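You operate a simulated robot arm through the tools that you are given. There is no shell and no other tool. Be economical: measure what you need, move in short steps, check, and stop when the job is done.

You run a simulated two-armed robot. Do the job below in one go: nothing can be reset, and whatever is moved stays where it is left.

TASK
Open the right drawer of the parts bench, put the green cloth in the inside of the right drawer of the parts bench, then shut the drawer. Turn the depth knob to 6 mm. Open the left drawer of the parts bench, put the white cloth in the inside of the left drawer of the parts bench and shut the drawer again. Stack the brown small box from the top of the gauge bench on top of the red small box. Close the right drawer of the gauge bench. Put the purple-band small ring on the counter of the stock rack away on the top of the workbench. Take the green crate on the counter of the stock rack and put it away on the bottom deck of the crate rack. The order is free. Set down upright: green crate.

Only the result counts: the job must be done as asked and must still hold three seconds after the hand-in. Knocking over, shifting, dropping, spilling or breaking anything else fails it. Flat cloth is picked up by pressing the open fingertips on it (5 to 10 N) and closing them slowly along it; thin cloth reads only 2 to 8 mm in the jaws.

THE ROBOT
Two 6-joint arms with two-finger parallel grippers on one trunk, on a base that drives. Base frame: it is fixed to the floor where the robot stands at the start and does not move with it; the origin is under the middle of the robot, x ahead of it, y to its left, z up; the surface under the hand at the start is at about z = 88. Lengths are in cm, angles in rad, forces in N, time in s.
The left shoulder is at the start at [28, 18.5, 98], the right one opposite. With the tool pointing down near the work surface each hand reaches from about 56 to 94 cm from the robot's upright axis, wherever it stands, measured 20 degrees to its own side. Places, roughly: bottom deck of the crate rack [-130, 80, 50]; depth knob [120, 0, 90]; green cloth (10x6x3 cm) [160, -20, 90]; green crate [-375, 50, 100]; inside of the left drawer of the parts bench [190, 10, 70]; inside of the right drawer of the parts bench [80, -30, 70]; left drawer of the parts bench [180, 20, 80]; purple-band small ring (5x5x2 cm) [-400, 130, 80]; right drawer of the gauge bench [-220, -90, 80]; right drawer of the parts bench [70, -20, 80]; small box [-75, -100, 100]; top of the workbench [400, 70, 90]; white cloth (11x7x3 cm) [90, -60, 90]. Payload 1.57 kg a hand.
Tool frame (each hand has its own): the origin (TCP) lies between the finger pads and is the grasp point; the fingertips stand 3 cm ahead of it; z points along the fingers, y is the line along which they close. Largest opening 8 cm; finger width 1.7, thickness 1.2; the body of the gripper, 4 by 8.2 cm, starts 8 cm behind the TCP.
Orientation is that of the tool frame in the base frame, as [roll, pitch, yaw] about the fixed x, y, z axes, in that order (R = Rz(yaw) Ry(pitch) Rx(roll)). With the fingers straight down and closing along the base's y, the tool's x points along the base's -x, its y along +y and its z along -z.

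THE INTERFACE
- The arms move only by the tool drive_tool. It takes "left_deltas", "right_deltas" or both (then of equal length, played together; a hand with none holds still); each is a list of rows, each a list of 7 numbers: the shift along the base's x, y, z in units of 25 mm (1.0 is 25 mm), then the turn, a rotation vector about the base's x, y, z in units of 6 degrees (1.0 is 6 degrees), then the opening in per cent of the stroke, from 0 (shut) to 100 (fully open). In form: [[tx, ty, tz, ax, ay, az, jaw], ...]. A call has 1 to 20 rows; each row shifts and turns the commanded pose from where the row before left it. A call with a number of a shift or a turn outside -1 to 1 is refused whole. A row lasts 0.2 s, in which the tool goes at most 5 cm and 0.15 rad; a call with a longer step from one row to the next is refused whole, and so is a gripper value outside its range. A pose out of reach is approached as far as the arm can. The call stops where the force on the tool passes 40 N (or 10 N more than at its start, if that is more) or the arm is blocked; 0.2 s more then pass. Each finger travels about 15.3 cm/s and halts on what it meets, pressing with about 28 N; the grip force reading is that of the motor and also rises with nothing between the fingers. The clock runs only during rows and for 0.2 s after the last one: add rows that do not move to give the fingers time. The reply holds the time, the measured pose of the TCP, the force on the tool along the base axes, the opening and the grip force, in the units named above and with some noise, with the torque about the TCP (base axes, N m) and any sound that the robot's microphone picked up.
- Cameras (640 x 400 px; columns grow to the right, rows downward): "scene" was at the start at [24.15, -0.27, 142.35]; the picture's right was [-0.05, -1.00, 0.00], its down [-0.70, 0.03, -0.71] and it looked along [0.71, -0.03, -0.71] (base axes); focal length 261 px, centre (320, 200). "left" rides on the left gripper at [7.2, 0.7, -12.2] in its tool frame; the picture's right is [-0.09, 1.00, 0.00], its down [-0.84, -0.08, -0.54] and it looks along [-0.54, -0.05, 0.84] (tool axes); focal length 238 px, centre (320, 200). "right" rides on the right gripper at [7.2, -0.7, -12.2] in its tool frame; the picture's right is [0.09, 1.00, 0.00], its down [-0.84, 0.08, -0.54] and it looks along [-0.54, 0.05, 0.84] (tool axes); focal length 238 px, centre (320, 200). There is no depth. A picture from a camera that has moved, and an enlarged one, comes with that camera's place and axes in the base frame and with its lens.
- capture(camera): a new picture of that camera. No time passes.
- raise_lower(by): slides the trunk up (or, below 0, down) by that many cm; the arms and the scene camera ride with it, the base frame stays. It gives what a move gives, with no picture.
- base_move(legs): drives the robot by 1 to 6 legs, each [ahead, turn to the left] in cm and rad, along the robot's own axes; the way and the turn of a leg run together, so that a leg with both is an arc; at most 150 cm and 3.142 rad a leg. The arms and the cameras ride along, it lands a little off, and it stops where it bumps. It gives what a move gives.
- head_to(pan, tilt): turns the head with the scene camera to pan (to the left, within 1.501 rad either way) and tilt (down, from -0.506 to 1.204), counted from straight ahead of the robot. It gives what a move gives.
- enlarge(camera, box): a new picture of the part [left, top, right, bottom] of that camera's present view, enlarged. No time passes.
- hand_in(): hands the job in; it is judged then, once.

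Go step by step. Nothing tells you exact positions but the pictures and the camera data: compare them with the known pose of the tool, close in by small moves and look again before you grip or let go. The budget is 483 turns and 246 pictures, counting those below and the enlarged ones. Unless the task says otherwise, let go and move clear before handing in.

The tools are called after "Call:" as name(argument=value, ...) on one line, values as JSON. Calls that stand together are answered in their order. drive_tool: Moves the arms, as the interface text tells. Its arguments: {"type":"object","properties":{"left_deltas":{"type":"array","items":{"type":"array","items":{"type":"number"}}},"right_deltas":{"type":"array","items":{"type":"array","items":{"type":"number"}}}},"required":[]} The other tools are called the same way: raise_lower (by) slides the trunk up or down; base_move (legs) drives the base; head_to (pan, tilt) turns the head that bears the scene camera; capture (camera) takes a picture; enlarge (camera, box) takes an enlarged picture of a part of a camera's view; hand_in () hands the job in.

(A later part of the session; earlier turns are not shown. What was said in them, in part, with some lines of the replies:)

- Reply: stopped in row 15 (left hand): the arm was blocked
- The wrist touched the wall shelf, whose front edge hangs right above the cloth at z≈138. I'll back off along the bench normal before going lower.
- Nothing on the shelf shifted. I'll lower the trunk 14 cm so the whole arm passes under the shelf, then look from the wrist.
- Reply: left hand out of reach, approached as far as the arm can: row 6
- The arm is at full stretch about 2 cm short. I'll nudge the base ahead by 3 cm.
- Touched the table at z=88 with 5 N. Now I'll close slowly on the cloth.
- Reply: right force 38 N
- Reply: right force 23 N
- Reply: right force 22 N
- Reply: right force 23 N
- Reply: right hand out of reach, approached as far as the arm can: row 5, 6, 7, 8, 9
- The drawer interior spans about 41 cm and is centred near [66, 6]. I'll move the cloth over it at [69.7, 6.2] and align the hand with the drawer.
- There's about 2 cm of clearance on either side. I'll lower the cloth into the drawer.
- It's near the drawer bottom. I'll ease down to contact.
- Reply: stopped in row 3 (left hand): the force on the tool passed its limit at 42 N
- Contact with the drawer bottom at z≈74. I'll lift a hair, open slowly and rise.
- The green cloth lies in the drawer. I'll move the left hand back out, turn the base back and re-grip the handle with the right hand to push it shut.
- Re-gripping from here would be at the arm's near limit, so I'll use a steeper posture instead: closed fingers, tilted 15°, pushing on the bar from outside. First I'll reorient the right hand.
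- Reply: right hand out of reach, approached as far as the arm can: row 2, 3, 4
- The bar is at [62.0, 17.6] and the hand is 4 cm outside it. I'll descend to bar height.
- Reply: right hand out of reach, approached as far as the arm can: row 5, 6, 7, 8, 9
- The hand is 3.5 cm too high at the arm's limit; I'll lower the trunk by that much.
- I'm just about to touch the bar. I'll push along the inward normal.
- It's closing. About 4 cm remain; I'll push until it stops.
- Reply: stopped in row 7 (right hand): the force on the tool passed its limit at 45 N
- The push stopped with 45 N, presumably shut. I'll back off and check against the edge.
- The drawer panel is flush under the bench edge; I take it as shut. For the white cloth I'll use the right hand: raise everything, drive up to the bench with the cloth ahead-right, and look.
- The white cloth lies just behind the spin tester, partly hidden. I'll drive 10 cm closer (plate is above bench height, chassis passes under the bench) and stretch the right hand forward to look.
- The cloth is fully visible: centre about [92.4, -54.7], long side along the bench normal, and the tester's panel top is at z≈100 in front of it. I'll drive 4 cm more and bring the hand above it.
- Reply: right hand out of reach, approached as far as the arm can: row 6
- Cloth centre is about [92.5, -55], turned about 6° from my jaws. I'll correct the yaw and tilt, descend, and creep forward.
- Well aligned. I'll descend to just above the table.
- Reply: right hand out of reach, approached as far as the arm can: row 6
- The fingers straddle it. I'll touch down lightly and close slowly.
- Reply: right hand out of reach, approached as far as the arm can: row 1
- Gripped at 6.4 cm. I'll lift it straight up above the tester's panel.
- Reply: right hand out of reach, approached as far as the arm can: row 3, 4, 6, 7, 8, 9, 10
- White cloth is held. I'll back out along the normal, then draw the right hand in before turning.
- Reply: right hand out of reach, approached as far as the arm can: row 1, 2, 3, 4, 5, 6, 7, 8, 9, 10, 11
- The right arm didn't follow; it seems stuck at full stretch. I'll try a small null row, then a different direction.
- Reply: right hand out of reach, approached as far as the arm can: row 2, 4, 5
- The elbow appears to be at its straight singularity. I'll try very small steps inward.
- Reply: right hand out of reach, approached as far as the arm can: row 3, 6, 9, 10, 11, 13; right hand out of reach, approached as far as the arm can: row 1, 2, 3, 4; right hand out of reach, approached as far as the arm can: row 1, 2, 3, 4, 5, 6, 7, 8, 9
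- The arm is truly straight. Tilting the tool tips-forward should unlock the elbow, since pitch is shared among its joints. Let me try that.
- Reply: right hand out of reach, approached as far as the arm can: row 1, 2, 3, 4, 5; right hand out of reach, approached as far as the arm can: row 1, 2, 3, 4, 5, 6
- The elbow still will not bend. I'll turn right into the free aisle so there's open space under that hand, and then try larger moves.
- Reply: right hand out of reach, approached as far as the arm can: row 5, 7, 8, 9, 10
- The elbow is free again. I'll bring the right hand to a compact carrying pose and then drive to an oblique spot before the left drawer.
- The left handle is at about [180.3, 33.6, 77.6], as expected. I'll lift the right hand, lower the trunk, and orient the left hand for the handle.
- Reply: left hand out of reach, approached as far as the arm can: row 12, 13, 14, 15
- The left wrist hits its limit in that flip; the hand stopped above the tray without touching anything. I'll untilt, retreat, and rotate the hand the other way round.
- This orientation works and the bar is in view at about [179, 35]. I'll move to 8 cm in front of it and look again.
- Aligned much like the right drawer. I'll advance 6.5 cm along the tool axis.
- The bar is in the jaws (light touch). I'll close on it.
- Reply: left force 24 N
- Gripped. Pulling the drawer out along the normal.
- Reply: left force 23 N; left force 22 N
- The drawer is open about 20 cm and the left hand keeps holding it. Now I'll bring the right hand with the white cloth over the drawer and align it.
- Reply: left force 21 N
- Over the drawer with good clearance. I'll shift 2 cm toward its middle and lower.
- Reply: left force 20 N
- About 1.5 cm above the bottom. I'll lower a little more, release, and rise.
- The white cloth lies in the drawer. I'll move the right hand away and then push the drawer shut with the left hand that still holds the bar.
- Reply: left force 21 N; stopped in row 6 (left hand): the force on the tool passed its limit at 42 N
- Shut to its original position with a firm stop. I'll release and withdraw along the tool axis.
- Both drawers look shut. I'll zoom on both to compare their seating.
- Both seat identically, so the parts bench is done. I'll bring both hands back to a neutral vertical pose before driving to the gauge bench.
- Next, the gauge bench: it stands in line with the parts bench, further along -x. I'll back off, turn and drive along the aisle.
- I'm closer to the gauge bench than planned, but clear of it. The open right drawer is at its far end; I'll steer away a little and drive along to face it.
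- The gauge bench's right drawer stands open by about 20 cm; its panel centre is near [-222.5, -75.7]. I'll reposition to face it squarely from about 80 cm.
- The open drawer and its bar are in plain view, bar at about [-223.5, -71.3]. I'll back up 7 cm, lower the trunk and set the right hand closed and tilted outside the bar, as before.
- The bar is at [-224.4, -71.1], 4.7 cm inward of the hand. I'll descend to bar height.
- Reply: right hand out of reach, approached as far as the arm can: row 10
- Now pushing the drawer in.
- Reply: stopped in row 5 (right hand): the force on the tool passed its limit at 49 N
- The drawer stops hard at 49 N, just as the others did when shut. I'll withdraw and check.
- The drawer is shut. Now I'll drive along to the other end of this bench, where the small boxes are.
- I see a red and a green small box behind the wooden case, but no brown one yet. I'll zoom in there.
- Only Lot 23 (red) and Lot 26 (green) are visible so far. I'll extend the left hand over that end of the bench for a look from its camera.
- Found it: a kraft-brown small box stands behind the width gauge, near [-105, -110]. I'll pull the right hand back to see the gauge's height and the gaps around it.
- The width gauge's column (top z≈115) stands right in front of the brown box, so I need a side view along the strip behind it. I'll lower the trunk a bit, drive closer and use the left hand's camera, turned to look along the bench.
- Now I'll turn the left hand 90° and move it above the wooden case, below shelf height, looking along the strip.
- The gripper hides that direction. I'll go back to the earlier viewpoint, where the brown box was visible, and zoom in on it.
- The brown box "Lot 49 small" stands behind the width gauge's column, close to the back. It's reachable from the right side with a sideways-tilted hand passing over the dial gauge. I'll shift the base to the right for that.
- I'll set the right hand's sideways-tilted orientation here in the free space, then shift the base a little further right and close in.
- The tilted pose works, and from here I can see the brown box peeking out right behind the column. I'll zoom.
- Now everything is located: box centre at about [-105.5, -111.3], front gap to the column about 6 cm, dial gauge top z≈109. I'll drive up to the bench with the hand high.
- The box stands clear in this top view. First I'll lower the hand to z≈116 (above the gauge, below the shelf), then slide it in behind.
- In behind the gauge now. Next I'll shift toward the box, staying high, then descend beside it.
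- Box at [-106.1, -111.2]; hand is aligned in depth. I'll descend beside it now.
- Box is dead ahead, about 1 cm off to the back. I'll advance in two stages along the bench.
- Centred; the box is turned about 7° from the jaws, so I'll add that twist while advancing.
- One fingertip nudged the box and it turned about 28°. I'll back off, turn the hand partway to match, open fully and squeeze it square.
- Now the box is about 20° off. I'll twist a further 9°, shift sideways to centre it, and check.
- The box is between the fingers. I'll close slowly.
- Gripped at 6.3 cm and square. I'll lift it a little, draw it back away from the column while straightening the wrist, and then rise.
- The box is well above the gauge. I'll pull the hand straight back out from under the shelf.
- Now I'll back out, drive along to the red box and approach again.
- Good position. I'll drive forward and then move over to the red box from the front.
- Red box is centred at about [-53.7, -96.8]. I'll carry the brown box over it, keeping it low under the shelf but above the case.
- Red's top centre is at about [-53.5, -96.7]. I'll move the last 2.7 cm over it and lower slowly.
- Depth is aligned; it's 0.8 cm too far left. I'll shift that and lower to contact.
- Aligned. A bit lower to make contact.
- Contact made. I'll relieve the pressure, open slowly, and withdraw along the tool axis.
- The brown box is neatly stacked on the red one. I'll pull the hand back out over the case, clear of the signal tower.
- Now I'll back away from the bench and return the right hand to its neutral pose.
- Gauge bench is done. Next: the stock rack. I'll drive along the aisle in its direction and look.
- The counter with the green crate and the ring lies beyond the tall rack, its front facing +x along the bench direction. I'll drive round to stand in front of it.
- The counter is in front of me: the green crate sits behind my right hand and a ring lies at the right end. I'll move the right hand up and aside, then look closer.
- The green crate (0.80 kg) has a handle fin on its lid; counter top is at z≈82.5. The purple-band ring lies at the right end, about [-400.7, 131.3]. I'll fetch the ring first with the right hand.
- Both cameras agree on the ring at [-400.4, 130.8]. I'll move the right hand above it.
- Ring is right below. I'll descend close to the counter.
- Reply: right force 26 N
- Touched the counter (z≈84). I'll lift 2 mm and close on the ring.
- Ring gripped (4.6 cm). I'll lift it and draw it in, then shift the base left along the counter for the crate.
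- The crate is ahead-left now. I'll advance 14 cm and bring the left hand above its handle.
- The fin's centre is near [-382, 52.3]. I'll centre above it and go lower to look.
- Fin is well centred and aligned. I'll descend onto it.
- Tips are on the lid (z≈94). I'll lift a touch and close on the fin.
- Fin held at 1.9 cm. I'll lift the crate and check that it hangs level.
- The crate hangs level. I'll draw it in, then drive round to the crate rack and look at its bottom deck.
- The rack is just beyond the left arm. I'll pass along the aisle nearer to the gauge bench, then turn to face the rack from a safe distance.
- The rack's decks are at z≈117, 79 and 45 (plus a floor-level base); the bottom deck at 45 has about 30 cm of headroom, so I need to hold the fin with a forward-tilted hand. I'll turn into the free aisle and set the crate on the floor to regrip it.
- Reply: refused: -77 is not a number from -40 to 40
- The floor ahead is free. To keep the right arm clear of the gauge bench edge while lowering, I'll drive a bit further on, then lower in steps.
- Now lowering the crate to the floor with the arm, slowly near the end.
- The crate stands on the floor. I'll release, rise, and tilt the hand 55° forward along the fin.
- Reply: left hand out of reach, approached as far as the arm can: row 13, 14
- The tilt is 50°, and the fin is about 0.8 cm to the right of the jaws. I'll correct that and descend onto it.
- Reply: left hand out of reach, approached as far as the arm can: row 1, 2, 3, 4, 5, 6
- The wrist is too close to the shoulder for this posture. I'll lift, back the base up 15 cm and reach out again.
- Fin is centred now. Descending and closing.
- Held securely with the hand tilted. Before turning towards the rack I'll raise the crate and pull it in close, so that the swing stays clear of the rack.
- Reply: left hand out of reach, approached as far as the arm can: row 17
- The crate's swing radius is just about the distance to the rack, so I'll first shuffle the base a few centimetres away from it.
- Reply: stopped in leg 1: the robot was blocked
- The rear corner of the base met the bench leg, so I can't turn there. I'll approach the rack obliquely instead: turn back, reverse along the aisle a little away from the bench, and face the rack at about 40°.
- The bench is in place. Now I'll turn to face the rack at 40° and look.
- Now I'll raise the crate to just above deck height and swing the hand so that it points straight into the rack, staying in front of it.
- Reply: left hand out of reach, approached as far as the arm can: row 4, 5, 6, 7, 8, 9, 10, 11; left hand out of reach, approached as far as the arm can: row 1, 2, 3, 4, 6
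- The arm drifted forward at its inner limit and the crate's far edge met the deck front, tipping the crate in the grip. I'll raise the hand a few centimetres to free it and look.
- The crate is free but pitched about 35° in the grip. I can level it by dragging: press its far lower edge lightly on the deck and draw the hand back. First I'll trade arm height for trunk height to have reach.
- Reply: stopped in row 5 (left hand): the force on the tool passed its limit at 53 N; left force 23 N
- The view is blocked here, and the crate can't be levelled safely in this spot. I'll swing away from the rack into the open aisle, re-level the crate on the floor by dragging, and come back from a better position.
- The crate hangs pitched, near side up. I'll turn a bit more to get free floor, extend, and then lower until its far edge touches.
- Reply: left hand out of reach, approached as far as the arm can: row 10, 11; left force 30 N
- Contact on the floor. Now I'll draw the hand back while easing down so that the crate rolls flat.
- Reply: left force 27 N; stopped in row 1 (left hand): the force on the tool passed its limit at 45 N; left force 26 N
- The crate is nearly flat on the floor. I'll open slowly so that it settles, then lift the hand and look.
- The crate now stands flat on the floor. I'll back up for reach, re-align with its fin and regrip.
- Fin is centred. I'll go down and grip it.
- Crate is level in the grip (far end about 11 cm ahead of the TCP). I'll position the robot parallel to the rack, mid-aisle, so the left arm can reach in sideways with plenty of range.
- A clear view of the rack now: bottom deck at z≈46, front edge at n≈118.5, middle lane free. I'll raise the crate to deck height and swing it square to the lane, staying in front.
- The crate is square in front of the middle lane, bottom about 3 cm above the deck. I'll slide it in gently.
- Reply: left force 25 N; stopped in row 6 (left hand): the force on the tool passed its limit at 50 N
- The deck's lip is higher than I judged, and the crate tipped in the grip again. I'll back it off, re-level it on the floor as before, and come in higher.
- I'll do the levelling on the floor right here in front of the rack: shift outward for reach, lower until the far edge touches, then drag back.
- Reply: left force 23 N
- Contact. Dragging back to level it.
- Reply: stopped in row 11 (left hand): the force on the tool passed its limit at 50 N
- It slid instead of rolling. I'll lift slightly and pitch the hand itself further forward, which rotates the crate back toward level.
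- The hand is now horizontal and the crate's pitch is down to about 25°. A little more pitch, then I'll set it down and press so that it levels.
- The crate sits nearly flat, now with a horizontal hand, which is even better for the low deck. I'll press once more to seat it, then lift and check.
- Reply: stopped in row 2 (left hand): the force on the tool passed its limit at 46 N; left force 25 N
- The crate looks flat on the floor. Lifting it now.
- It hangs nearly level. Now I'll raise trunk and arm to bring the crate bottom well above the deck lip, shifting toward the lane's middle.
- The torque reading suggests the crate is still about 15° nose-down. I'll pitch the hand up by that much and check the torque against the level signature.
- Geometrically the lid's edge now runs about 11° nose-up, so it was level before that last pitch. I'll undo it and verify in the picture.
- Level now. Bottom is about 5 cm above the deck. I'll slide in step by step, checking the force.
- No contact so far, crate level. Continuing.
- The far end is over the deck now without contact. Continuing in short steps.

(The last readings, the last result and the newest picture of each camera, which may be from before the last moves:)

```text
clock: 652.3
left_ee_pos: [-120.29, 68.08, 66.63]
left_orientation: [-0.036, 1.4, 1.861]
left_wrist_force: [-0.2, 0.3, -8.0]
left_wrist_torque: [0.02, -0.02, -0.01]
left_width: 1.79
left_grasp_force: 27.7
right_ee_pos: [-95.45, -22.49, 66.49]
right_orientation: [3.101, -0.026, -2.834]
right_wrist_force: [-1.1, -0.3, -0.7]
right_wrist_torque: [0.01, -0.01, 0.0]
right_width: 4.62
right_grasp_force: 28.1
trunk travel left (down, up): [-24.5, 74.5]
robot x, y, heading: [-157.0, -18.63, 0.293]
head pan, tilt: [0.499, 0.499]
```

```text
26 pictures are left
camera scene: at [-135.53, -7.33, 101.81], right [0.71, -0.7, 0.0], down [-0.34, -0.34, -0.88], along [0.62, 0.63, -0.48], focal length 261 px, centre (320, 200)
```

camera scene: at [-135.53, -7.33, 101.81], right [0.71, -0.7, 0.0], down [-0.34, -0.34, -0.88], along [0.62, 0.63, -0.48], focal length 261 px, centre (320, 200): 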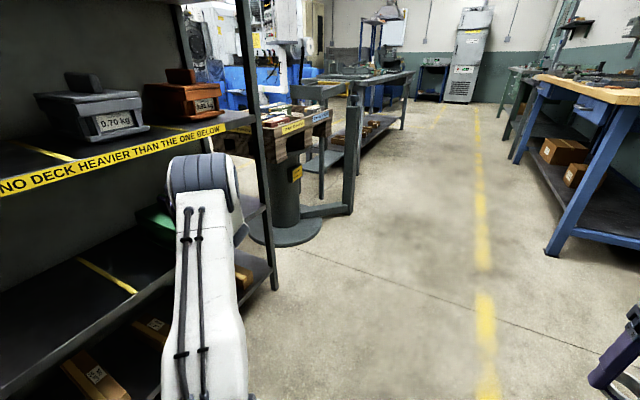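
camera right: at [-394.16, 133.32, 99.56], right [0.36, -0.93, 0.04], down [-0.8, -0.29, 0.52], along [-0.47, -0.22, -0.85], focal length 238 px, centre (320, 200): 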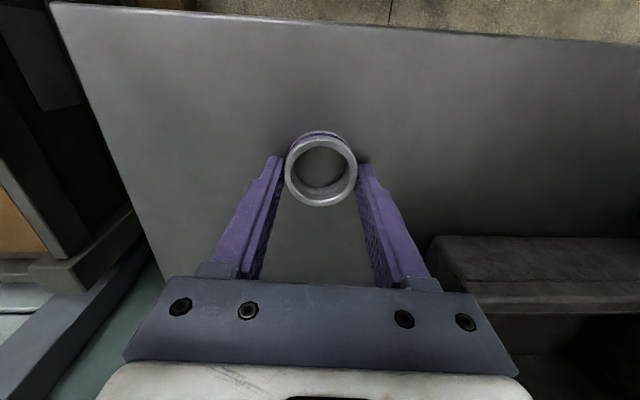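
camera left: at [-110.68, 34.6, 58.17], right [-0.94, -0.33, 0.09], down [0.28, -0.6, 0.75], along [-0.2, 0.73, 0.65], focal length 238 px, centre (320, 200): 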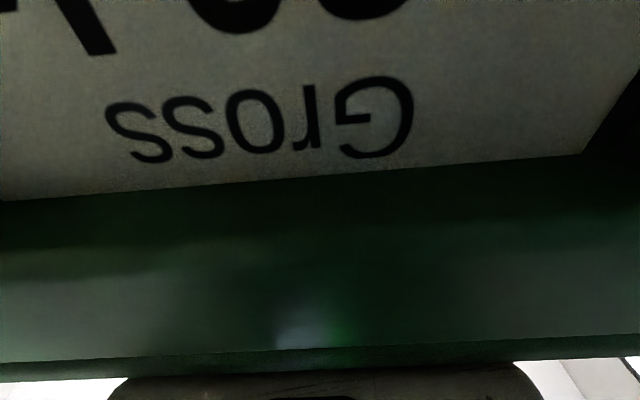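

Call:
drive_tool(left_deltas=[[-0.145, 0.48, -0.1, 0, 0, 0, 0], [-0.145, 0.48, -0.1, 0, 0, 0, 0], [-0.145, 0.48, -0.1, 0, 0, 0, 0]])

Call:
drive_tool(left_deltas=[[-0.145, 0.48, -0.1, 0, 0, 0, 0], [-0.145, 0.48, -0.1, 0, 0, 0, 0], [-0.145, 0.48, -0.1, 0, 0, 0, 0]])

Call:
capture(camera="left")

```text
clock: 653.1
left_ee_pos: [-121.16, 71.68, 66.03]
left_orientation: [-0.039, 1.399, 1.855]
left_wrist_force: [0.8, -0.9, -7.6]
left_wrist_torque: [0.04, 0.02, 0.03]
left_width: 1.8
left_grasp_force: 28.1
right_ee_pos: [-95.49, -22.54, 66.61]
right_orientation: [3.102, -0.025, -2.835]
right_wrist_force: [-0.6, -1.0, -0.7]
right_wrist_torque: [-0.06, 0.01, -0.03]
right_width: 4.58
right_grasp_force: 28.2
trunk travel left (down, up): [-24.5, 74.5]
robot x, y, heading: [-157.22, -18.74, 0.293]
head pan, tilt: [0.499, 0.499]
```

```text
clock: 653.9
left_ee_pos: [-122.26, 75.25, 65.2]
left_orientation: [-0.038, 1.398, 1.859]
left_wrist_force: [-0.3, -0.4, -7.6]
left_wrist_torque: [0.03, -0.01, 0.01]
left_width: 1.79
left_grasp_force: 28.1
right_ee_pos: [-95.48, -22.51, 66.39]
right_orientation: [3.102, -0.027, -2.836]
right_wrist_force: [-1.0, -0.3, -1.1]
right_wrist_torque: [-0.01, -0.01, 0.04]
right_width: 4.59
right_grasp_force: 27.7
trunk travel left (down, up): [-24.5, 74.5]
robot x, y, heading: [-156.93, -19.27, 0.295]
head pan, tilt: [0.499, 0.499]
```

```text
25 pictures are left
camera left: at [-119.5, 64.83, 56.1], right [-0.94, -0.33, 0.08], down [0.28, -0.62, 0.73], along [-0.19, 0.71, 0.68], focal length 238 px, centre (320, 200)
```

left: 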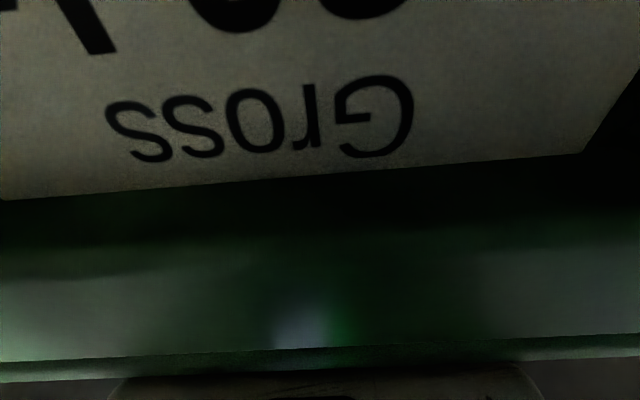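

The crate is fully over the deck. Lowering gently until it touches.

Call:
drive_tool(left_deltas=[[0, 0, -0.3, 0, 0, 0, 0], [0, 0, -0.3, 0, 0, 0, 0], [0, 0, -0.2, 0, 0, 0, 0], [0, 0, -0.2, 0, 0, 0, 0], [0, 0, 0, 0, 0, 0, 0]])

```text
clock: 655.1
left_ee_pos: [-122.05, 75.32, 63.89]
left_orientation: [-0.039, 1.379, 1.856]
left_wrist_force: [-1.5, -4.9, 15.1]
left_wrist_torque: [-3.05, 0.84, 0.1]
left_width: 1.8
left_grasp_force: 27.9
right_ee_pos: [-95.41, -22.78, 66.49]
right_orientation: [3.099, -0.028, -2.837]
right_wrist_force: [0.6, -0.4, -0.2]
right_wrist_torque: [0.01, -0.03, -0.02]
right_width: 4.6
right_grasp_force: 27.4
trunk travel left (down, up): [-24.5, 74.5]
robot x, y, heading: [-157.11, -18.77, 0.294]
head pan, tilt: [0.499, 0.499]
stopped in row 5 (left hand): the force on the tool passed its limit at 42 N (the readings are from after the stop); the commanded pose is now the measured one
```

Something touches with the contact lever behind the TCP. I'll zoom in to see how the crate sits.

Call:
head_to(pan=0.8, tilt=0.6)

Call:
enlarge(camera="scene", box=[180, 60, 400, 240])

```text
clock: 655.9
left_ee_pos: [-122.1, 75.43, 63.9]
left_orientation: [-0.053, 1.378, 1.843]
left_wrist_force: [0.9, 0.6, 24.1]
left_wrist_torque: [-3.31, 0.99, -0.01]
left_width: 1.81
left_grasp_force: 27.6
right_ee_pos: [-95.4, -22.6, 66.53]
right_orientation: [3.1, -0.026, -2.835]
right_wrist_force: [0.3, -0.7, -1.1]
right_wrist_torque: [-0.03, 0.03, -0.02]
right_width: 4.6
right_grasp_force: 28.1
trunk travel left (down, up): [-24.5, 74.5]
robot x, y, heading: [-157.29, -18.65, 0.297]
head pan, tilt: [0.799, 0.6]
```

```text
2.22 times, centred on (290, 150) of scene
camera zoom: at [-137.88, -6.08, 100.94], right [0.89, -0.46, 0.0], down [-0.26, -0.5, -0.83], along [0.38, 0.73, -0.56], focal length 579 px, centre (387, 311)
```

zoom: 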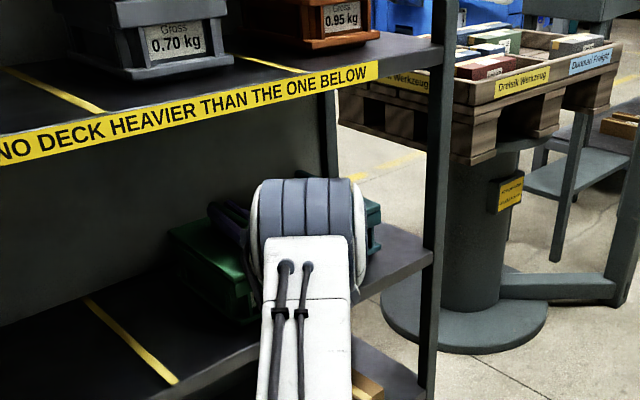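

The steady contact is the crate's near-left lower corner: it's slightly nose-up and rolled. I'll correct both by small rotations, then lower again.

Call:
drive_tool(left_deltas=[[0, 0, 0.3, 0, 0, 0, 0], [0, 0, 0, -0.72, 0.3, 0, 0], [0, 0, 0, -0.72, 0.3, 0, 0], [0, 0, 0, 0, 0, 0, 0], [0, 0, -0.2, 0, 0, 0, 0], [0, 0, -0.2, 0, 0, 0, 0], [0, 0, -0.15, 0, 0, 0, 0], [0, 0, 0, 0, 0, 0, 0]])

```text
clock: 657.7
left_ee_pos: [-122.13, 75.39, 63.22]
left_orientation: [0.966, 1.454, 2.854]
left_wrist_force: [-6.4, -5.6, 15.8]
left_wrist_torque: [-0.96, -0.83, -0.39]
left_width: 1.91
left_grasp_force: 27.9
right_ee_pos: [-95.58, -22.69, 66.55]
right_orientation: [3.099, -0.026, -2.835]
right_wrist_force: [-0.7, -0.2, -1.2]
right_wrist_torque: [-0.03, 0.01, 0.0]
right_width: 4.65
right_grasp_force: 27.8
trunk travel left (down, up): [-24.5, 74.5]
robot x, y, heading: [-157.31, -18.74, 0.298]
head pan, tilt: [0.799, 0.6]
```

Contact has moved close under the grip: nearly flat. A touch more nose-down, then lower and release slowly.

Call:
drive_tool(left_deltas=[[0, 0, 0.1, 0, 0, 0, 0], [0, 0, 0, -0.7, -0.25, 0, 0], [0, 0, -0.15, 0, 0, 0, 0], [0, 0, -0.1, 0, 0, 0, 0], [0, 0, 0, 0, 0, 0, 0]])

```text
clock: 658.9
left_ee_pos: [-121.93, 75.32, 62.78]
left_orientation: [1.674, 1.477, -2.729]
left_wrist_force: [1.4, -5.1, 17.9]
left_wrist_torque: [0.15, -0.46, 0.28]
left_width: 1.95
left_grasp_force: 28.3
right_ee_pos: [-95.51, -22.58, 66.47]
right_orientation: [3.1, -0.025, -2.836]
right_wrist_force: [0.6, -0.6, -0.7]
right_wrist_torque: [-0.01, 0.03, -0.01]
right_width: 4.61
right_grasp_force: 28.0
trunk travel left (down, up): [-24.5, 74.5]
robot x, y, heading: [-157.15, -18.26, 0.298]
head pan, tilt: [0.799, 0.6]
```

Contact is now balanced under the grip, so the crate is flat on the deck. I'll open slowly and withdraw straight back.

Call:
drive_tool(left_deltas=[[0, 0, 0.06, 0, 0, 0, 23], [0, 0, 0, 0, 0, 0, 26], [0, 0, 0, 0, 0, 0, 30], [0, 0, 0, 0, 0, 0, 40], [0, 0, 0, 0, 0, 0, 55], [0, 0, 0.1, 0, 0, 0, 55], [0.07, -0.24, 0, 0, 0, 0, 55], [0.14, -0.48, 0, 0, 0, 0, 55], [0.14, -0.48, 0, 0, 0, 0, 55], [0.2, -0.7, 0, 0, 0, 0, 55], [0.2, -0.7, 0, 0, 0, 0, 55], [0.2, -0.7, 0, 0, 0, 0, 55], [0.2, -0.7, 0, 0, 0, 0, 55]])

Call:
capture(camera="left")

Call:
enlarge(camera="scene", box=[180, 60, 400, 240])

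```text
clock: 661.7
left_ee_pos: [-119.21, 65.3, 63.06]
left_orientation: [1.717, 1.473, -2.684]
left_wrist_force: [0.5, -0.5, 0.4]
left_wrist_torque: [0.0, 0.02, 0.0]
left_width: 4.4
left_grasp_force: 0.1
right_ee_pos: [-95.49, -22.56, 66.62]
right_orientation: [3.101, -0.025, -2.834]
right_wrist_force: [0.2, 0.3, -0.1]
right_wrist_torque: [-0.01, -0.02, -0.01]
right_width: 4.62
right_grasp_force: 28.2
trunk travel left (down, up): [-24.5, 74.5]
robot x, y, heading: [-157.44, -18.52, 0.293]
head pan, tilt: [0.799, 0.6]
```

```text
23 pictures are left
camera left: at [-116.8, 53.05, 56.12], right [-0.94, -0.3, 0.19], down [0.31, -0.46, 0.83], along [-0.16, 0.84, 0.52], focal length 238 px, centre (320, 200)
```

left: 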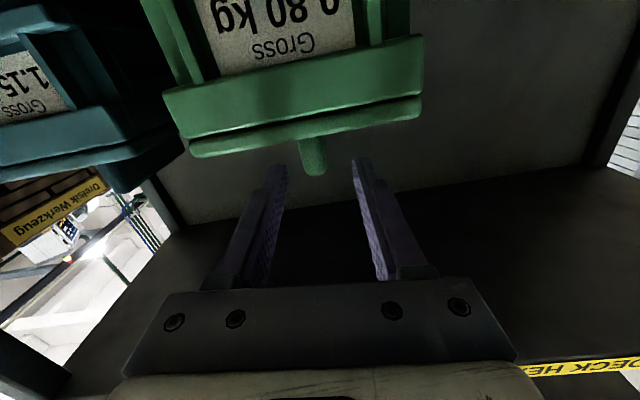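

```text
2.22 times, centred on (290, 150) of scene
camera zoom: at [-137.86, -6.0, 100.9], right [0.89, -0.46, 0.0], down [-0.26, -0.5, -0.82], along [0.38, 0.73, -0.57], focal length 579 px, centre (387, 311)
```

zoom: 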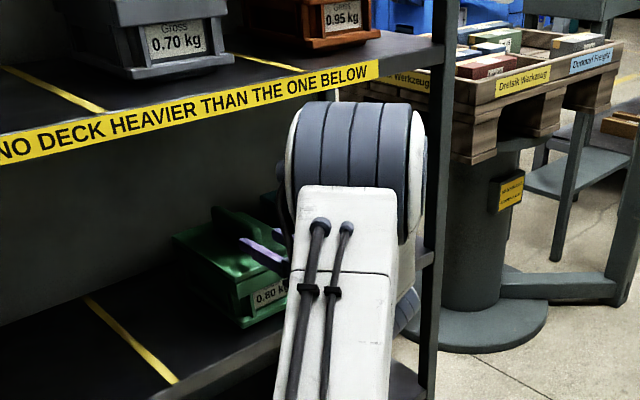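

The crate stands upright in the middle lane of the bottom deck. I'll withdraw the hand completely from the rack.

Call:
drive_tool(left_deltas=[[0.2, -0.7, 0, 0, 0, 0, 55], [0.25, -0.85, 0, 0, 0, 0, 55], [0.25, -0.85, 0, 0, 0, 0, 55], [0.25, -0.85, 0, 0, 0, 0, 55], [0.25, -0.85, 0, 0, 0, 0, 55], [0.25, -0.85, 0, 0, 0, 0, 55], [0.25, -0.85, 0, 0, 0, 0, 55], [0.7, -0.3, 0, 0, 0, 0, 55], [0.7, -0.3, 0, 0, 0, 0, 55]])

Call:
capture(camera="scene")

```text
clock: 663.7
left_ee_pos: [-111.41, 49.13, 62.86]
left_orientation: [1.716, 1.473, -2.682]
left_wrist_force: [0.0, 0.1, -0.3]
left_wrist_torque: [0.05, 0.0, 0.05]
left_width: 4.42
left_grasp_force: 0.1
right_ee_pos: [-95.36, -22.61, 66.5]
right_orientation: [3.101, -0.026, -2.833]
right_wrist_force: [-0.5, -0.1, 0.1]
right_wrist_torque: [0.0, 0.02, 0.01]
right_width: 4.61
right_grasp_force: 28.2
trunk travel left (down, up): [-24.5, 74.5]
robot x, y, heading: [-157.53, -18.51, 0.294]
head pan, tilt: [0.799, 0.6]
```

```text
21 pictures are left
camera scene: at [-137.87, -6.01, 100.91], right [0.89, -0.46, 0.0], down [-0.26, -0.5, -0.83], along [0.38, 0.73, -0.56], focal length 261 px, centre (320, 200)
```

scene: 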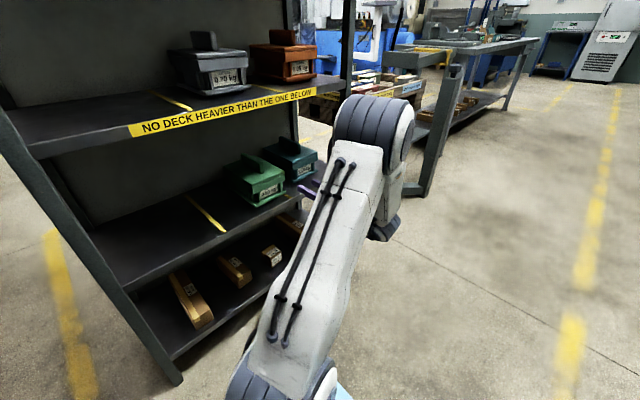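

The crate is safely placed. Now the ring: I'll raise the trunk, return the left hand to a vertical pose, and drive to the workbench.

Call:
raise_lower(by=40)

Call:
raise_lower(by=15)

Call:
drive_tool(left_deltas=[[0.1, -0.3, 0.2, -0.91, -0.28, 0, 50], [0.1, -0.3, 0.2, -0.91, -0.28, 0, 50], [0.1, -0.3, 0.2, -0.91, -0.28, 0, 50], [0.1, -0.3, 0.2, -0.91, -0.28, 0, 50], [0.1, -0.3, 0.2, -0.91, -0.28, 0, 50], [0.1, -0.3, 0.2, -0.91, -0.28, 0, 50], [0.1, -0.3, 0.2, -0.91, -0.28, 0, 50], [0.1, -0.3, 0.2, -0.91, -0.28, 0, 50], [0.1, -0.3, 0.2, -0.91, -0.28, 0, 50], [0.1, -0.3, 0.2, -0.91, -0.28, 0, 50], [0, 0, 0, -0.91, -0.28, 0, 50], [0, 0, 0, -0.91, -0.28, 0, 50], [0, 0, 0, -0.91, -0.28, 0, 50], [0, 0, 0, -0.91, -0.28, 0, 50], [0, 0, 0, -0.91, -0.28, 0, 50], [0, 0, 0, -0.91, -0.28, 0, 50]])

```text
clock: 667.5
left_ee_pos: [-111.45, 49.22, 102.98]
left_orientation: [1.716, 1.473, -2.683]
left_wrist_force: [0.8, -1.0, 0.2]
left_wrist_torque: [0.02, 0.0, 0.0]
left_width: 4.38
left_grasp_force: 0.1
right_ee_pos: [-95.38, -22.46, 106.42]
right_orientation: [3.101, -0.025, -2.835]
right_wrist_force: [0.0, -0.8, -1.3]
right_wrist_torque: [0.03, 0.01, -0.03]
right_width: 4.61
right_grasp_force: 28.2
trunk travel left (down, up): [-64.5, 34.5]
robot x, y, heading: [-157.16, -18.52, 0.291]
head pan, tilt: [0.799, 0.6]
```

```text
clock: 669.3
left_ee_pos: [-111.37, 49.24, 117.93]
left_orientation: [1.717, 1.472, -2.682]
left_wrist_force: [0.5, 0.4, -0.6]
left_wrist_torque: [0.03, 0.01, 0.01]
left_width: 4.4
left_grasp_force: 0.1
right_ee_pos: [-95.61, -22.67, 121.48]
right_orientation: [3.102, -0.026, -2.836]
right_wrist_force: [0.2, -1.0, -0.5]
right_wrist_torque: [-0.01, -0.02, 0.0]
right_width: 4.59
right_grasp_force: 28.0
trunk travel left (down, up): [-79.5, 19.5]
robot x, y, heading: [-157.22, -18.7, 0.294]
head pan, tilt: [0.799, 0.6]
```

```text
clock: 672.7
left_ee_pos: [-108.86, 41.61, 122.67]
left_orientation: [3.096, 0.273, -1.372]
left_wrist_force: [-1.0, -0.3, 0.4]
left_wrist_torque: [-0.02, -0.01, 0.01]
left_width: 4.0
left_grasp_force: 0.0
left hand out of reach, approached as far as the arm can: row 13, 14, 15, 16
right_ee_pos: [-95.42, -22.57, 121.4]
right_orientation: [3.101, -0.027, -2.835]
right_wrist_force: [-0.1, 0.4, -0.4]
right_wrist_torque: [-0.02, 0.0, 0.03]
right_width: 4.61
right_grasp_force: 28.1
trunk travel left (down, up): [-79.5, 19.5]
robot x, y, heading: [-157.3, -19.13, 0.296]
head pan, tilt: [0.799, 0.6]
```

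Call:
drive_tool(left_deltas=[[0.25, -0.8, 0, 0, 0, 0, 40], [0.25, -0.8, 0, 0, 0, 0, 40], [0.25, -0.8, 0, 0, 0, 0, 40], [0.25, -0.8, 0, 0, 0, 0, 40], [0.25, -0.8, 0, 0, 0, 0, 40], [0.25, -0.8, 0, 0, 0, 0, 40], [0.25, -0.8, 0, 0, 0, 0, 40], [0.25, -0.8, 0, 0, 0, 0, 40]])

Call:
base_move(legs=[[150, 0.01], [130, 0]])

Call:
head_to(pan=-0.2, tilt=0.3)

Call:
capture(camera="scene")

```text
clock: 674.5
left_ee_pos: [-104.3, 25.55, 122.71]
left_orientation: [3.096, 0.273, -1.372]
left_wrist_force: [-0.3, -0.6, 0.5]
left_wrist_torque: [-0.03, -0.01, 0.0]
left_width: 3.18
left_grasp_force: 0.0
right_ee_pos: [-95.47, -22.53, 121.47]
right_orientation: [3.1, -0.027, -2.834]
right_wrist_force: [1.7, -0.6, -1.4]
right_wrist_torque: [-0.02, 0.02, -0.02]
right_width: 4.6
right_grasp_force: 28.2
trunk travel left (down, up): [-79.5, 19.5]
robot x, y, heading: [-157.2, -18.55, 0.291]
head pan, tilt: [0.799, 0.6]
```

```text
clock: 687.8
left_ee_pos: [161.22, 101.51, 122.7]
left_orientation: [3.095, 0.273, -1.387]
left_wrist_force: [-0.3, -0.2, -0.2]
left_wrist_torque: [-0.01, 0.01, 0.05]
left_width: 3.21
left_grasp_force: 0.0
right_ee_pos: [169.15, 53.22, 121.43]
right_orientation: [3.101, -0.027, -2.849]
right_wrist_force: [0.8, -0.4, 0.1]
right_wrist_torque: [0.0, 0.01, -0.01]
right_width: 4.6
right_grasp_force: 28.0
trunk travel left (down, up): [-79.5, 19.5]
robot x, y, heading: [107.54, 57.99, 0.276]
head pan, tilt: [0.799, 0.6]
```

```text
clock: 689.1
left_ee_pos: [161.24, 101.46, 122.69]
left_orientation: [3.094, 0.276, -1.387]
left_wrist_force: [0.0, -1.0, 0.1]
left_wrist_torque: [0.03, 0.02, 0.02]
left_width: 3.21
left_grasp_force: 0.1
right_ee_pos: [169.15, 53.32, 121.56]
right_orientation: [3.101, -0.026, -2.851]
right_wrist_force: [-0.1, 0.0, -0.3]
right_wrist_torque: [0.0, -0.01, 0.01]
right_width: 4.58
right_grasp_force: 28.1
trunk travel left (down, up): [-79.5, 19.5]
robot x, y, heading: [107.19, 58.56, 0.283]
head pan, tilt: [-0.201, 0.3]
```

```text
20 pictures are left
camera scene: at [132.15, 63.43, 158.65], right [0.08, -1.0, 0.0], down [-0.3, -0.02, -0.96], along [0.95, 0.07, -0.3], focal length 261 px, centre (320, 200)
```

scene: 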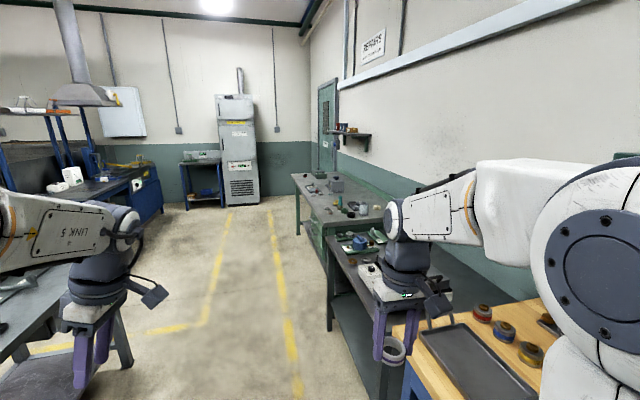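

The far bench on the right wall must be the workbench ([400, 70]). I'll drive on and turn to face it.

Call:
base_move(legs=[[150, 0.01], [105, 0.01], [0, -1.57]])

Call:
head_to(pan=0, tilt=0.7)

Call:
capture(camera="scene")

```text
clock: 705.3
left_ee_pos: [396.03, 74.15, 122.72]
left_orientation: [3.094, 0.273, -2.943]
left_wrist_force: [0.3, 0.4, 0.8]
left_wrist_torque: [-0.03, -0.01, -0.03]
left_width: 3.2
left_grasp_force: 0.1
right_ee_pos: [347.83, 65.34, 121.53]
right_orientation: [3.102, -0.026, 1.877]
right_wrist_force: [0.7, 0.9, -1.6]
right_wrist_torque: [-0.01, 0.02, 0.01]
right_width: 4.59
right_grasp_force: 28.1
trunk travel left (down, up): [-79.5, 19.5]
robot x, y, heading: [352.17, 126.9, -1.286]
head pan, tilt: [-0.201, 0.3]
```

```text
clock: 706.1
left_ee_pos: [396.03, 74.02, 122.73]
left_orientation: [3.094, 0.274, -2.944]
left_wrist_force: [0.2, 0.3, 0.4]
left_wrist_torque: [0.03, 0.03, 0.02]
left_width: 3.19
left_grasp_force: 0.1
right_ee_pos: [347.93, 65.36, 121.49]
right_orientation: [3.1, -0.026, 1.876]
right_wrist_force: [-0.4, 0.3, -1.5]
right_wrist_torque: [-0.03, 0.0, 0.03]
right_width: 4.6
right_grasp_force: 28.5
trunk travel left (down, up): [-79.5, 19.5]
robot x, y, heading: [351.82, 127.33, -1.282]
head pan, tilt: [0.0, 0.7]
```

```text
19 pictures are left
camera scene: at [359.03, 103.78, 155.05], right [-0.96, -0.29, 0.0], down [-0.19, 0.62, -0.77], along [0.22, -0.73, -0.64], focal length 261 px, centre (320, 200)
```

scene: 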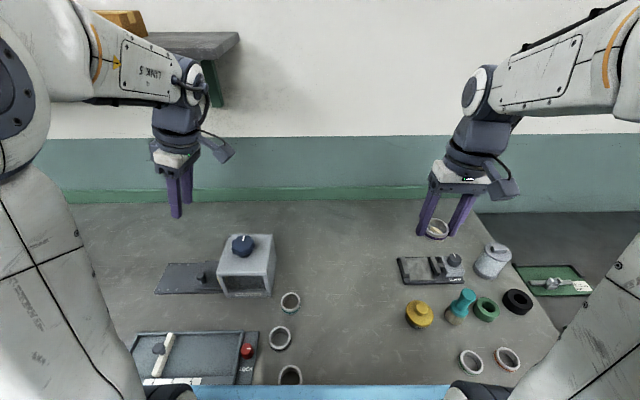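

I'm facing the workbench; there's a clear area in the middle around [362, 63]. I'll bring the ring over it and lower.

Call:
drive_tool(right_deltas=[[0.55, -0.1, -0.5, 0, 0, 0, 40], [0.55, -0.1, -0.8, 0, 0, 0, 40], [0.55, -0.1, -0.9, 0, 0, 0, 40], [0.55, -0.1, -0.9, 0, 0, 0, 40], [0.55, -0.1, -0.9, 0, 0, 0, 40], [0.55, -0.1, -0.9, 0, 0, 0, 40], [0.55, -0.1, -0.9, 0, 0, 0, 40], [0.55, -0.1, -0.9, 0, 0, 0, 40], [0.55, -0.1, -0.9, 0, 0, 0, 40], [0.3, -0.1, -0.9, 0, 0, 0, 40]])

Call:
capture(camera="right")

```text
clock: 708.3
left_ee_pos: [396.02, 74.14, 122.69]
left_orientation: [3.093, 0.274, -2.944]
left_wrist_force: [-0.2, -0.3, 0.1]
left_wrist_torque: [-0.02, -0.02, -0.05]
left_width: 3.22
left_grasp_force: 0.2
right_ee_pos: [361.06, 62.83, 100.19]
right_orientation: [3.102, -0.026, 1.875]
right_wrist_force: [0.0, -0.9, -0.6]
right_wrist_torque: [0.02, 0.01, 0.01]
right_width: 4.59
right_grasp_force: 28.4
trunk travel left (down, up): [-79.5, 19.5]
robot x, y, heading: [352.02, 127.49, -1.275]
head pan, tilt: [0.0, 0.7]
```

```text
18 pictures are left
camera right: at [357.82, 69.06, 112.66], right [0.92, 0.39, 0.04], down [0.31, -0.79, 0.52], along [0.24, -0.47, -0.85], focal length 238 px, centre (320, 200)
```

right: 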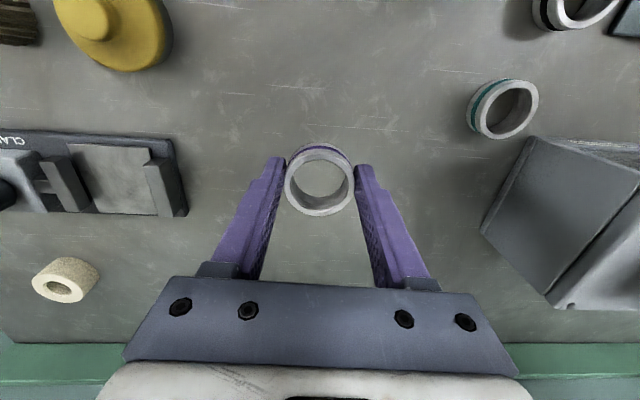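

Below is bare bench top with nothing within about 10 cm. Lowering to contact.

Call:
drive_tool(right_deltas=[[0, 0, -0.8, 0, 0, 0, 40], [0, 0, -0.8, 0, 0, 0, 40], [0, 0, -0.7, 0, 0, 0, 40], [0, 0, -0.5, 0, 0, 0, 40], [0, 0, -0.3, 0, 0, 0, 40], [0, 0, -0.2, 0, 0, 0, 40], [0, 0, 0, 0, 0, 0, 40]])

```text
clock: 709.9
left_ee_pos: [396.06, 73.9, 122.7]
left_orientation: [3.094, 0.274, -2.944]
left_wrist_force: [0.3, -0.3, 0.0]
left_wrist_torque: [-0.01, 0.03, 0.0]
left_width: 3.21
left_grasp_force: 0.0
right_ee_pos: [361.14, 62.91, 91.95]
right_orientation: [3.102, -0.025, 1.876]
right_wrist_force: [0.3, 0.7, -0.9]
right_wrist_torque: [0.02, 0.0, 0.0]
right_width: 4.6
right_grasp_force: 28.2
trunk travel left (down, up): [-79.5, 19.5]
robot x, y, heading: [352.09, 127.07, -1.283]
head pan, tilt: [0.0, 0.7]
```

Call:
drive_tool(right_deltas=[[0, 0, -0.15, 0, 0, 0, 40], [0, 0, -0.12, 0, 0, 0, 40], [0, 0, -0.1, 0, 0, 0, 40], [0, 0, 0, 0, 0, 0, 40]])

```text
clock: 710.9
left_ee_pos: [396.03, 74.13, 122.71]
left_orientation: [3.096, 0.274, -2.944]
left_wrist_force: [-0.2, 0.6, 0.3]
left_wrist_torque: [-0.01, 0.0, -0.04]
left_width: 3.21
left_grasp_force: 0.0
right_ee_pos: [361.22, 62.74, 91.21]
right_orientation: [3.1, -0.023, 1.875]
right_wrist_force: [0.6, 1.2, 20.2]
right_wrist_torque: [-0.08, 0.39, -0.03]
right_width: 4.63
right_grasp_force: 27.9
trunk travel left (down, up): [-79.5, 19.5]
robot x, y, heading: [352.23, 127.41, -1.279]
head pan, tilt: [0.0, 0.7]
```

The ring is on the bench. I'll relieve the pressure, open slowly, and rise.

Call:
drive_tool(right_deltas=[[0, 0, 0.06, 0, 0, 0, 40], [0, 0, 0, 0, 0, 0, 62], [0, 0, 0, 0, 0, 0, 72], [0, 0, 0, 0, 0, 0, 85], [0, 0, 0, 0, 0, 0, 90], [0, 0, 0.4, 0, 0, 0, 90], [0, 0, 0.8, 0, 0, 0, 90], [0, 0, 0.9, 0, 0, 0, 90], [0, 0, 0.9, 0, 0, 0, 90], [0, 0, 0.9, 0, 0, 0, 90], [0, 0, 0.9, 0, 0, 0, 90]])

Call:
capture(camera="right")

```text
clock: 713.3
left_ee_pos: [395.97, 74.07, 122.65]
left_orientation: [3.094, 0.274, -2.943]
left_wrist_force: [0.4, 0.1, 0.3]
left_wrist_torque: [-0.04, -0.03, 0.01]
left_width: 3.2
left_grasp_force: 0.1
right_ee_pos: [361.08, 62.9, 103.38]
right_orientation: [3.101, -0.028, 1.878]
right_wrist_force: [0.1, -0.1, -0.2]
right_wrist_torque: [-0.02, 0.01, -0.03]
right_width: 7.2
right_grasp_force: 0.1
trunk travel left (down, up): [-79.5, 19.5]
robot x, y, heading: [351.81, 127.54, -1.278]
head pan, tilt: [0.0, 0.7]
```

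```text
17 pictures are left
camera right: at [357.87, 69.14, 115.8], right [0.92, 0.39, 0.04], down [0.31, -0.8, 0.52], along [0.24, -0.47, -0.85], focal length 238 px, centre (320, 200)
```

right: 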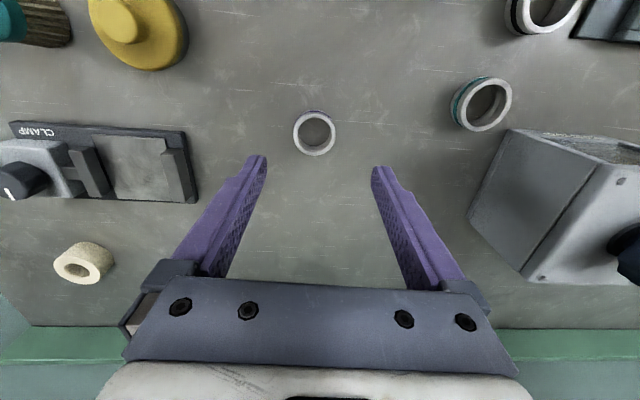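

All tasks are done; before handing in I'll drive back to check the drawers, the stack and the crate from a distance.

Call:
drive_tool(right_deltas=[[-0.2, 0.6, 0.9, 0, 0, 0, 80], [-0.2, 0.6, 0.9, 0, 0, 0, 80], [-0.2, 0.4, 0.9, 0, 0, 0, 80], [0, 0, 0.9, 0, 0, 0, 80], [0, 0, 0.9, 0, 0, 0, 80], [0, 0, 0.9, 0, 0, 0, 80]])

Call:
base_move(legs=[[-14, 0], [0, -1.57], [150, 0], [120, 0]])

Call:
head_to(pan=0.7, tilt=0.6)

Call:
capture(camera="scene")

```text
clock: 714.7
left_ee_pos: [396.08, 74.05, 122.76]
left_orientation: [3.096, 0.274, -2.946]
left_wrist_force: [-0.2, -0.4, 0.1]
left_wrist_torque: [-0.01, -0.01, 0.01]
left_width: 3.21
left_grasp_force: 0.0
right_ee_pos: [359.58, 66.77, 116.68]
right_orientation: [3.101, -0.026, 1.875]
right_wrist_force: [0.8, -0.2, 0.4]
right_wrist_torque: [-0.01, 0.01, -0.01]
right_width: 6.4
right_grasp_force: 0.0
trunk travel left (down, up): [-79.5, 19.5]
robot x, y, heading: [351.76, 127.27, -1.281]
head pan, tilt: [0.0, 0.7]
```

```text
clock: 732.8
left_ee_pos: [31.18, 26.23, 122.75]
left_orientation: [3.094, 0.274, 1.736]
left_wrist_force: [0.0, 0.6, -0.4]
left_wrist_torque: [-0.04, -0.01, 0.0]
left_width: 3.21
left_grasp_force: 0.0
right_ee_pos: [25.02, 62.86, 116.57]
right_orientation: [3.102, -0.027, 0.274]
right_wrist_force: [-0.6, -0.1, 0.1]
right_wrist_torque: [0.01, 0.0, 0.01]
right_width: 6.4
right_grasp_force: 0.1
trunk travel left (down, up): [-79.5, 19.5]
robot x, y, heading: [85.77, 68.65, -2.885]
head pan, tilt: [0.0, 0.7]
```

```text
clock: 733.9
left_ee_pos: [31.23, 26.08, 122.71]
left_orientation: [3.094, 0.275, 1.737]
left_wrist_force: [-0.6, 0.6, -0.3]
left_wrist_torque: [0.0, 0.0, -0.03]
left_width: 3.21
left_grasp_force: 0.1
right_ee_pos: [25.06, 62.8, 116.73]
right_orientation: [3.1, -0.027, 0.274]
right_wrist_force: [0.8, 0.6, -0.3]
right_wrist_torque: [0.01, 0.04, -0.01]
right_width: 6.41
right_grasp_force: 0.0
trunk travel left (down, up): [-79.5, 19.5]
robot x, y, heading: [85.32, 68.42, -2.885]
head pan, tilt: [0.7, 0.6]
```

```text
16 pictures are left
camera scene: at [65.01, 57.28, 155.91], right [-0.82, 0.57, 0.0], down [0.32, 0.46, -0.82], along [-0.47, -0.68, -0.57], focal length 261 px, centre (320, 200)
```

scene: 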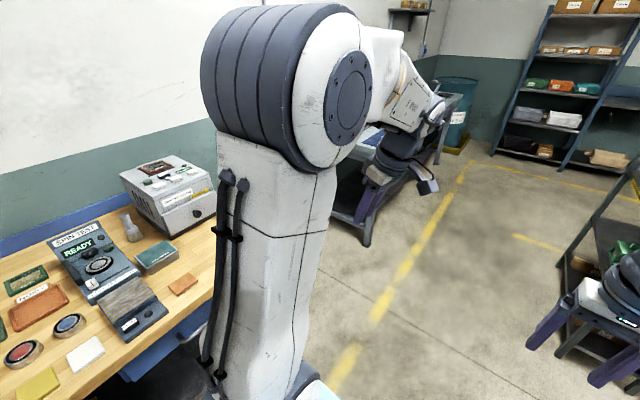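

Call:
enlarge(camera="scene", box=[90, 270, 230, 400])

Call:
base_move(legs=[[100, 0]])

Call:
head_to(pan=0.35, tilt=0.4)

Call:
capture(camera="scene")

```text
3.08 times, centred on (160, 335) of scene
camera zoom: at [65.01, 57.28, 155.91], right [-0.82, 0.57, 0.0], down [0.32, 0.46, -0.82], along [-0.47, -0.68, -0.57], focal length 802 px, centre (812, -215)
```

zoom: 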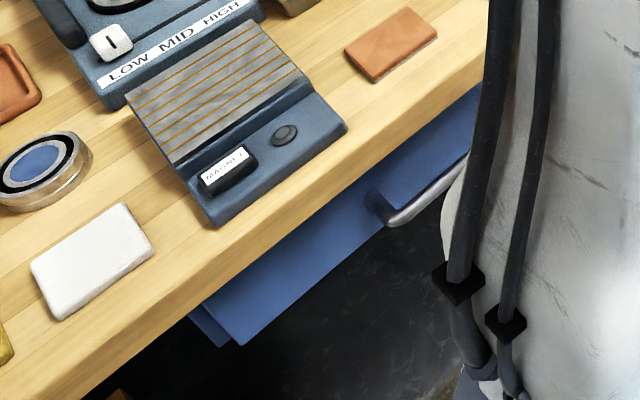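

```text
clock: 738.9
left_ee_pos: [-64.86, 4.64, 122.65]
left_orientation: [3.093, 0.274, 1.701]
left_wrist_force: [-0.7, 0.8, 0.2]
left_wrist_torque: [0.01, 0.03, 0.01]
left_width: 3.2
left_grasp_force: 0.0
right_ee_pos: [-69.75, 41.63, 116.66]
right_orientation: [3.102, -0.026, 0.239]
right_wrist_force: [-0.8, -0.4, -0.3]
right_wrist_torque: [0.0, 0.01, 0.0]
right_width: 6.39
right_grasp_force: 0.0
trunk travel left (down, up): [-79.5, 19.5]
robot x, y, heading: [-9.14, 44.86, -2.917]
head pan, tilt: [0.7, 0.6]
```

```text
clock: 739.8
left_ee_pos: [-64.98, 4.52, 122.63]
left_orientation: [3.094, 0.273, 1.702]
left_wrist_force: [-0.1, -0.1, -0.1]
left_wrist_torque: [0.0, 0.0, 0.01]
left_width: 3.2
left_grasp_force: 0.0
right_ee_pos: [-69.78, 41.44, 116.61]
right_orientation: [3.102, -0.027, 0.239]
right_wrist_force: [0.6, -0.6, 0.3]
right_wrist_torque: [0.04, -0.02, 0.04]
right_width: 6.38
right_grasp_force: 0.0
trunk travel left (down, up): [-79.5, 19.5]
robot x, y, heading: [-9.1, 44.73, -2.915]
head pan, tilt: [0.351, 0.4]
```

```text
14 pictures are left
camera scene: at [-32.37, 36.53, 157.72], right [-0.55, 0.84, 0.0], down [0.33, 0.21, -0.92], along [-0.77, -0.5, -0.39], focal length 261 px, centre (320, 200)
```

scene: 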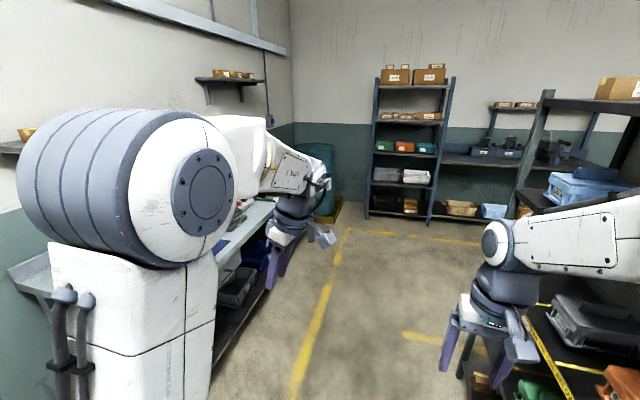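

The right drawer is shut (bar sits under the bench edge as at the start). Now a look at the stack on the gauge bench.

Call:
base_move(legs=[[0, -0.05], [70, 0], [0, 1.6]])

Call:
head_to(pan=0, tilt=0.6)

Call:
capture(camera="scene")

```text
clock: 746.2
left_ee_pos: [-90.16, -34.9, 122.72]
left_orientation: [3.093, 0.273, 2.465]
left_wrist_force: [-0.7, -1.1, -0.3]
left_wrist_torque: [-0.01, -0.01, -0.01]
left_width: 3.18
left_grasp_force: 0.1
right_ee_pos: [-119.13, -11.66, 116.63]
right_orientation: [3.1, -0.025, 1.002]
right_wrist_force: [0.2, -0.1, -0.2]
right_wrist_torque: [0.02, 0.0, -0.04]
right_width: 6.43
right_grasp_force: 0.2
trunk travel left (down, up): [-79.5, 19.5]
robot x, y, heading: [-77.74, 32.98, -2.157]
head pan, tilt: [0.351, 0.4]
stopped in leg 3: the robot was blocked; the commanded pose is now the measured one
```

```text
clock: 747.1
left_ee_pos: [-90.21, -34.97, 122.71]
left_orientation: [3.093, 0.274, 2.465]
left_wrist_force: [0.3, 0.8, -0.2]
left_wrist_torque: [-0.01, 0.0, 0.03]
left_width: 3.21
left_grasp_force: 0.1
right_ee_pos: [-119.12, -11.67, 116.72]
right_orientation: [3.101, -0.026, 1.001]
right_wrist_force: [0.0, -0.1, -0.3]
right_wrist_torque: [0.01, -0.05, 0.01]
right_width: 6.39
right_grasp_force: 0.1
trunk travel left (down, up): [-79.5, 19.5]
robot x, y, heading: [-77.47, 32.89, -2.162]
head pan, tilt: [0.0, 0.6]
```

```text
13 pictures are left
camera scene: at [-91.37, 12.32, 155.91], right [-0.83, 0.55, 0.0], down [0.31, 0.47, -0.83], along [-0.46, -0.69, -0.56], focal length 261 px, centre (320, 200)
```

scene: 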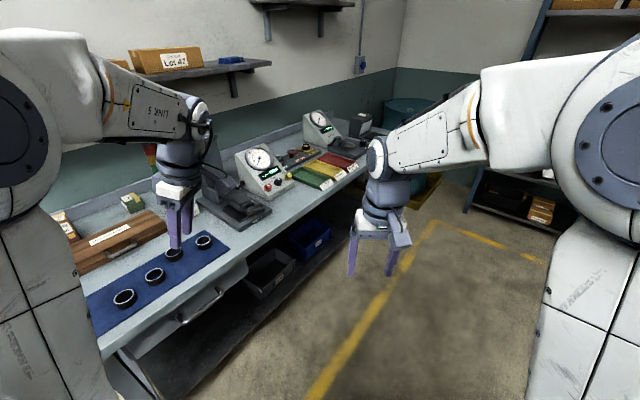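

The rear corner touched something, so I'll turn back a little. The stack is visible at the left; zooming in.

Call:
enlarge(camera="scene", box=[40, 180, 160, 270])

Call:
base_move(legs=[[0, -0.3]])

Call:
head_to(pan=-1.4, tilt=0.7)

Call:
capture(camera="scene")

```text
4.44 times, centred on (100, 225) of scene
camera zoom: at [-91.37, 12.32, 155.91], right [-0.83, 0.55, 0.0], down [0.31, 0.47, -0.83], along [-0.46, -0.69, -0.56], focal length 1158 px, centre (1298, 89)
```

zoom: 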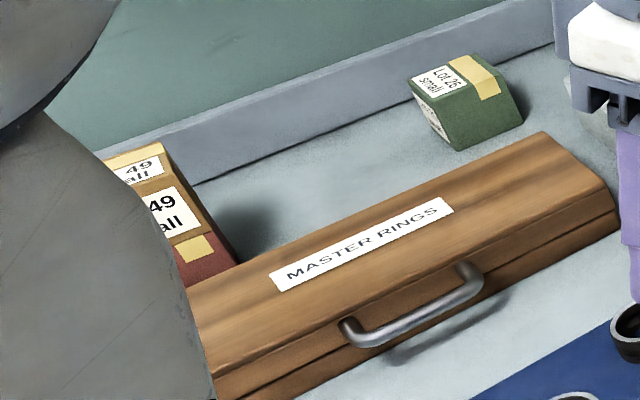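

```text
clock: 748.5
left_ee_pos: [-109.99, -27.94, 122.75]
left_orientation: [3.096, 0.273, 2.157]
left_wrist_force: [0.3, -0.3, -0.1]
left_wrist_torque: [0.0, -0.01, 0.03]
left_width: 3.21
left_grasp_force: 0.0
right_ee_pos: [-130.62, 2.95, 116.73]
right_orientation: [3.102, -0.026, 0.693]
right_wrist_force: [0.4, 0.7, -0.2]
right_wrist_torque: [0.0, -0.01, -0.01]
right_width: 6.41
right_grasp_force: 0.1
trunk travel left (down, up): [-79.5, 19.5]
robot x, y, heading: [-77.78, 33.16, -2.463]
head pan, tilt: [0.0, 0.6]
```

```text
clock: 750.0
left_ee_pos: [-110.13, -27.94, 122.66]
left_orientation: [3.095, 0.274, 2.157]
left_wrist_force: [0.4, -0.1, 1.0]
left_wrist_torque: [-0.04, -0.01, 0.03]
left_width: 3.21
left_grasp_force: 0.1
right_ee_pos: [-130.6, 2.97, 116.61]
right_orientation: [3.102, -0.024, 0.695]
right_wrist_force: [0.7, 0.7, 0.0]
right_wrist_torque: [-0.01, 0.03, 0.02]
right_width: 6.4
right_grasp_force: 0.2
trunk travel left (down, up): [-79.5, 19.5]
robot x, y, heading: [-77.68, 33.15, -2.461]
head pan, tilt: [-1.4, 0.7]
```

```text
11 pictures are left
camera scene: at [-96.51, 28.63, 155.04], right [0.66, 0.75, 0.0], down [0.48, -0.43, -0.77], along [-0.57, 0.51, -0.64], focal length 261 px, centre (320, 200)
```

scene: 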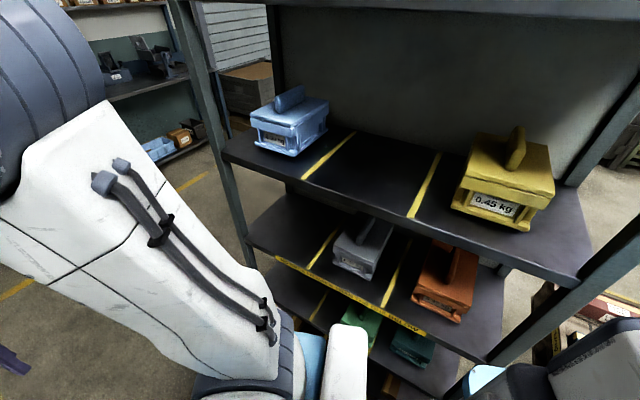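

The stack is intact, the rack is undisturbed and the green crate stands on the bottom deck beside the teal one. Both hands are empty and clear, so I'm handing in.

Call:
hand_in()

```text
The job is handed in.
```

I did all seven tasks, checked most of the results by camera and handed the job in. No result has come back yet.

- **Parts bench:** the green cloth is in the right drawer and the white cloth is in the left drawer. Both drawers are shut. The depth knob is at 6 mm.
- **Gauge bench:** the brown small box (Lot 49) is stacked on the red small box (Lot 23). The right drawer is closed.
- **Ring and crate:** the purple-band ring is on the workbench top. The green crate stands upright on the bottom deck of the crate rack.

Some contacts along the way could matter if shifting anything counts against the job. I saw nothing displaced afterwards.

- **Wall shelf:** the left wrist touched the shelf above the parts bench while reaching for the green cloth.
- **Base:** it was blocked twice while turning, apparently against a gauge bench leg and the crate rack.
- **Crate:** it tipped in the grip twice against the deck edge. I set it on the floor to regrip it and level it before placing it.
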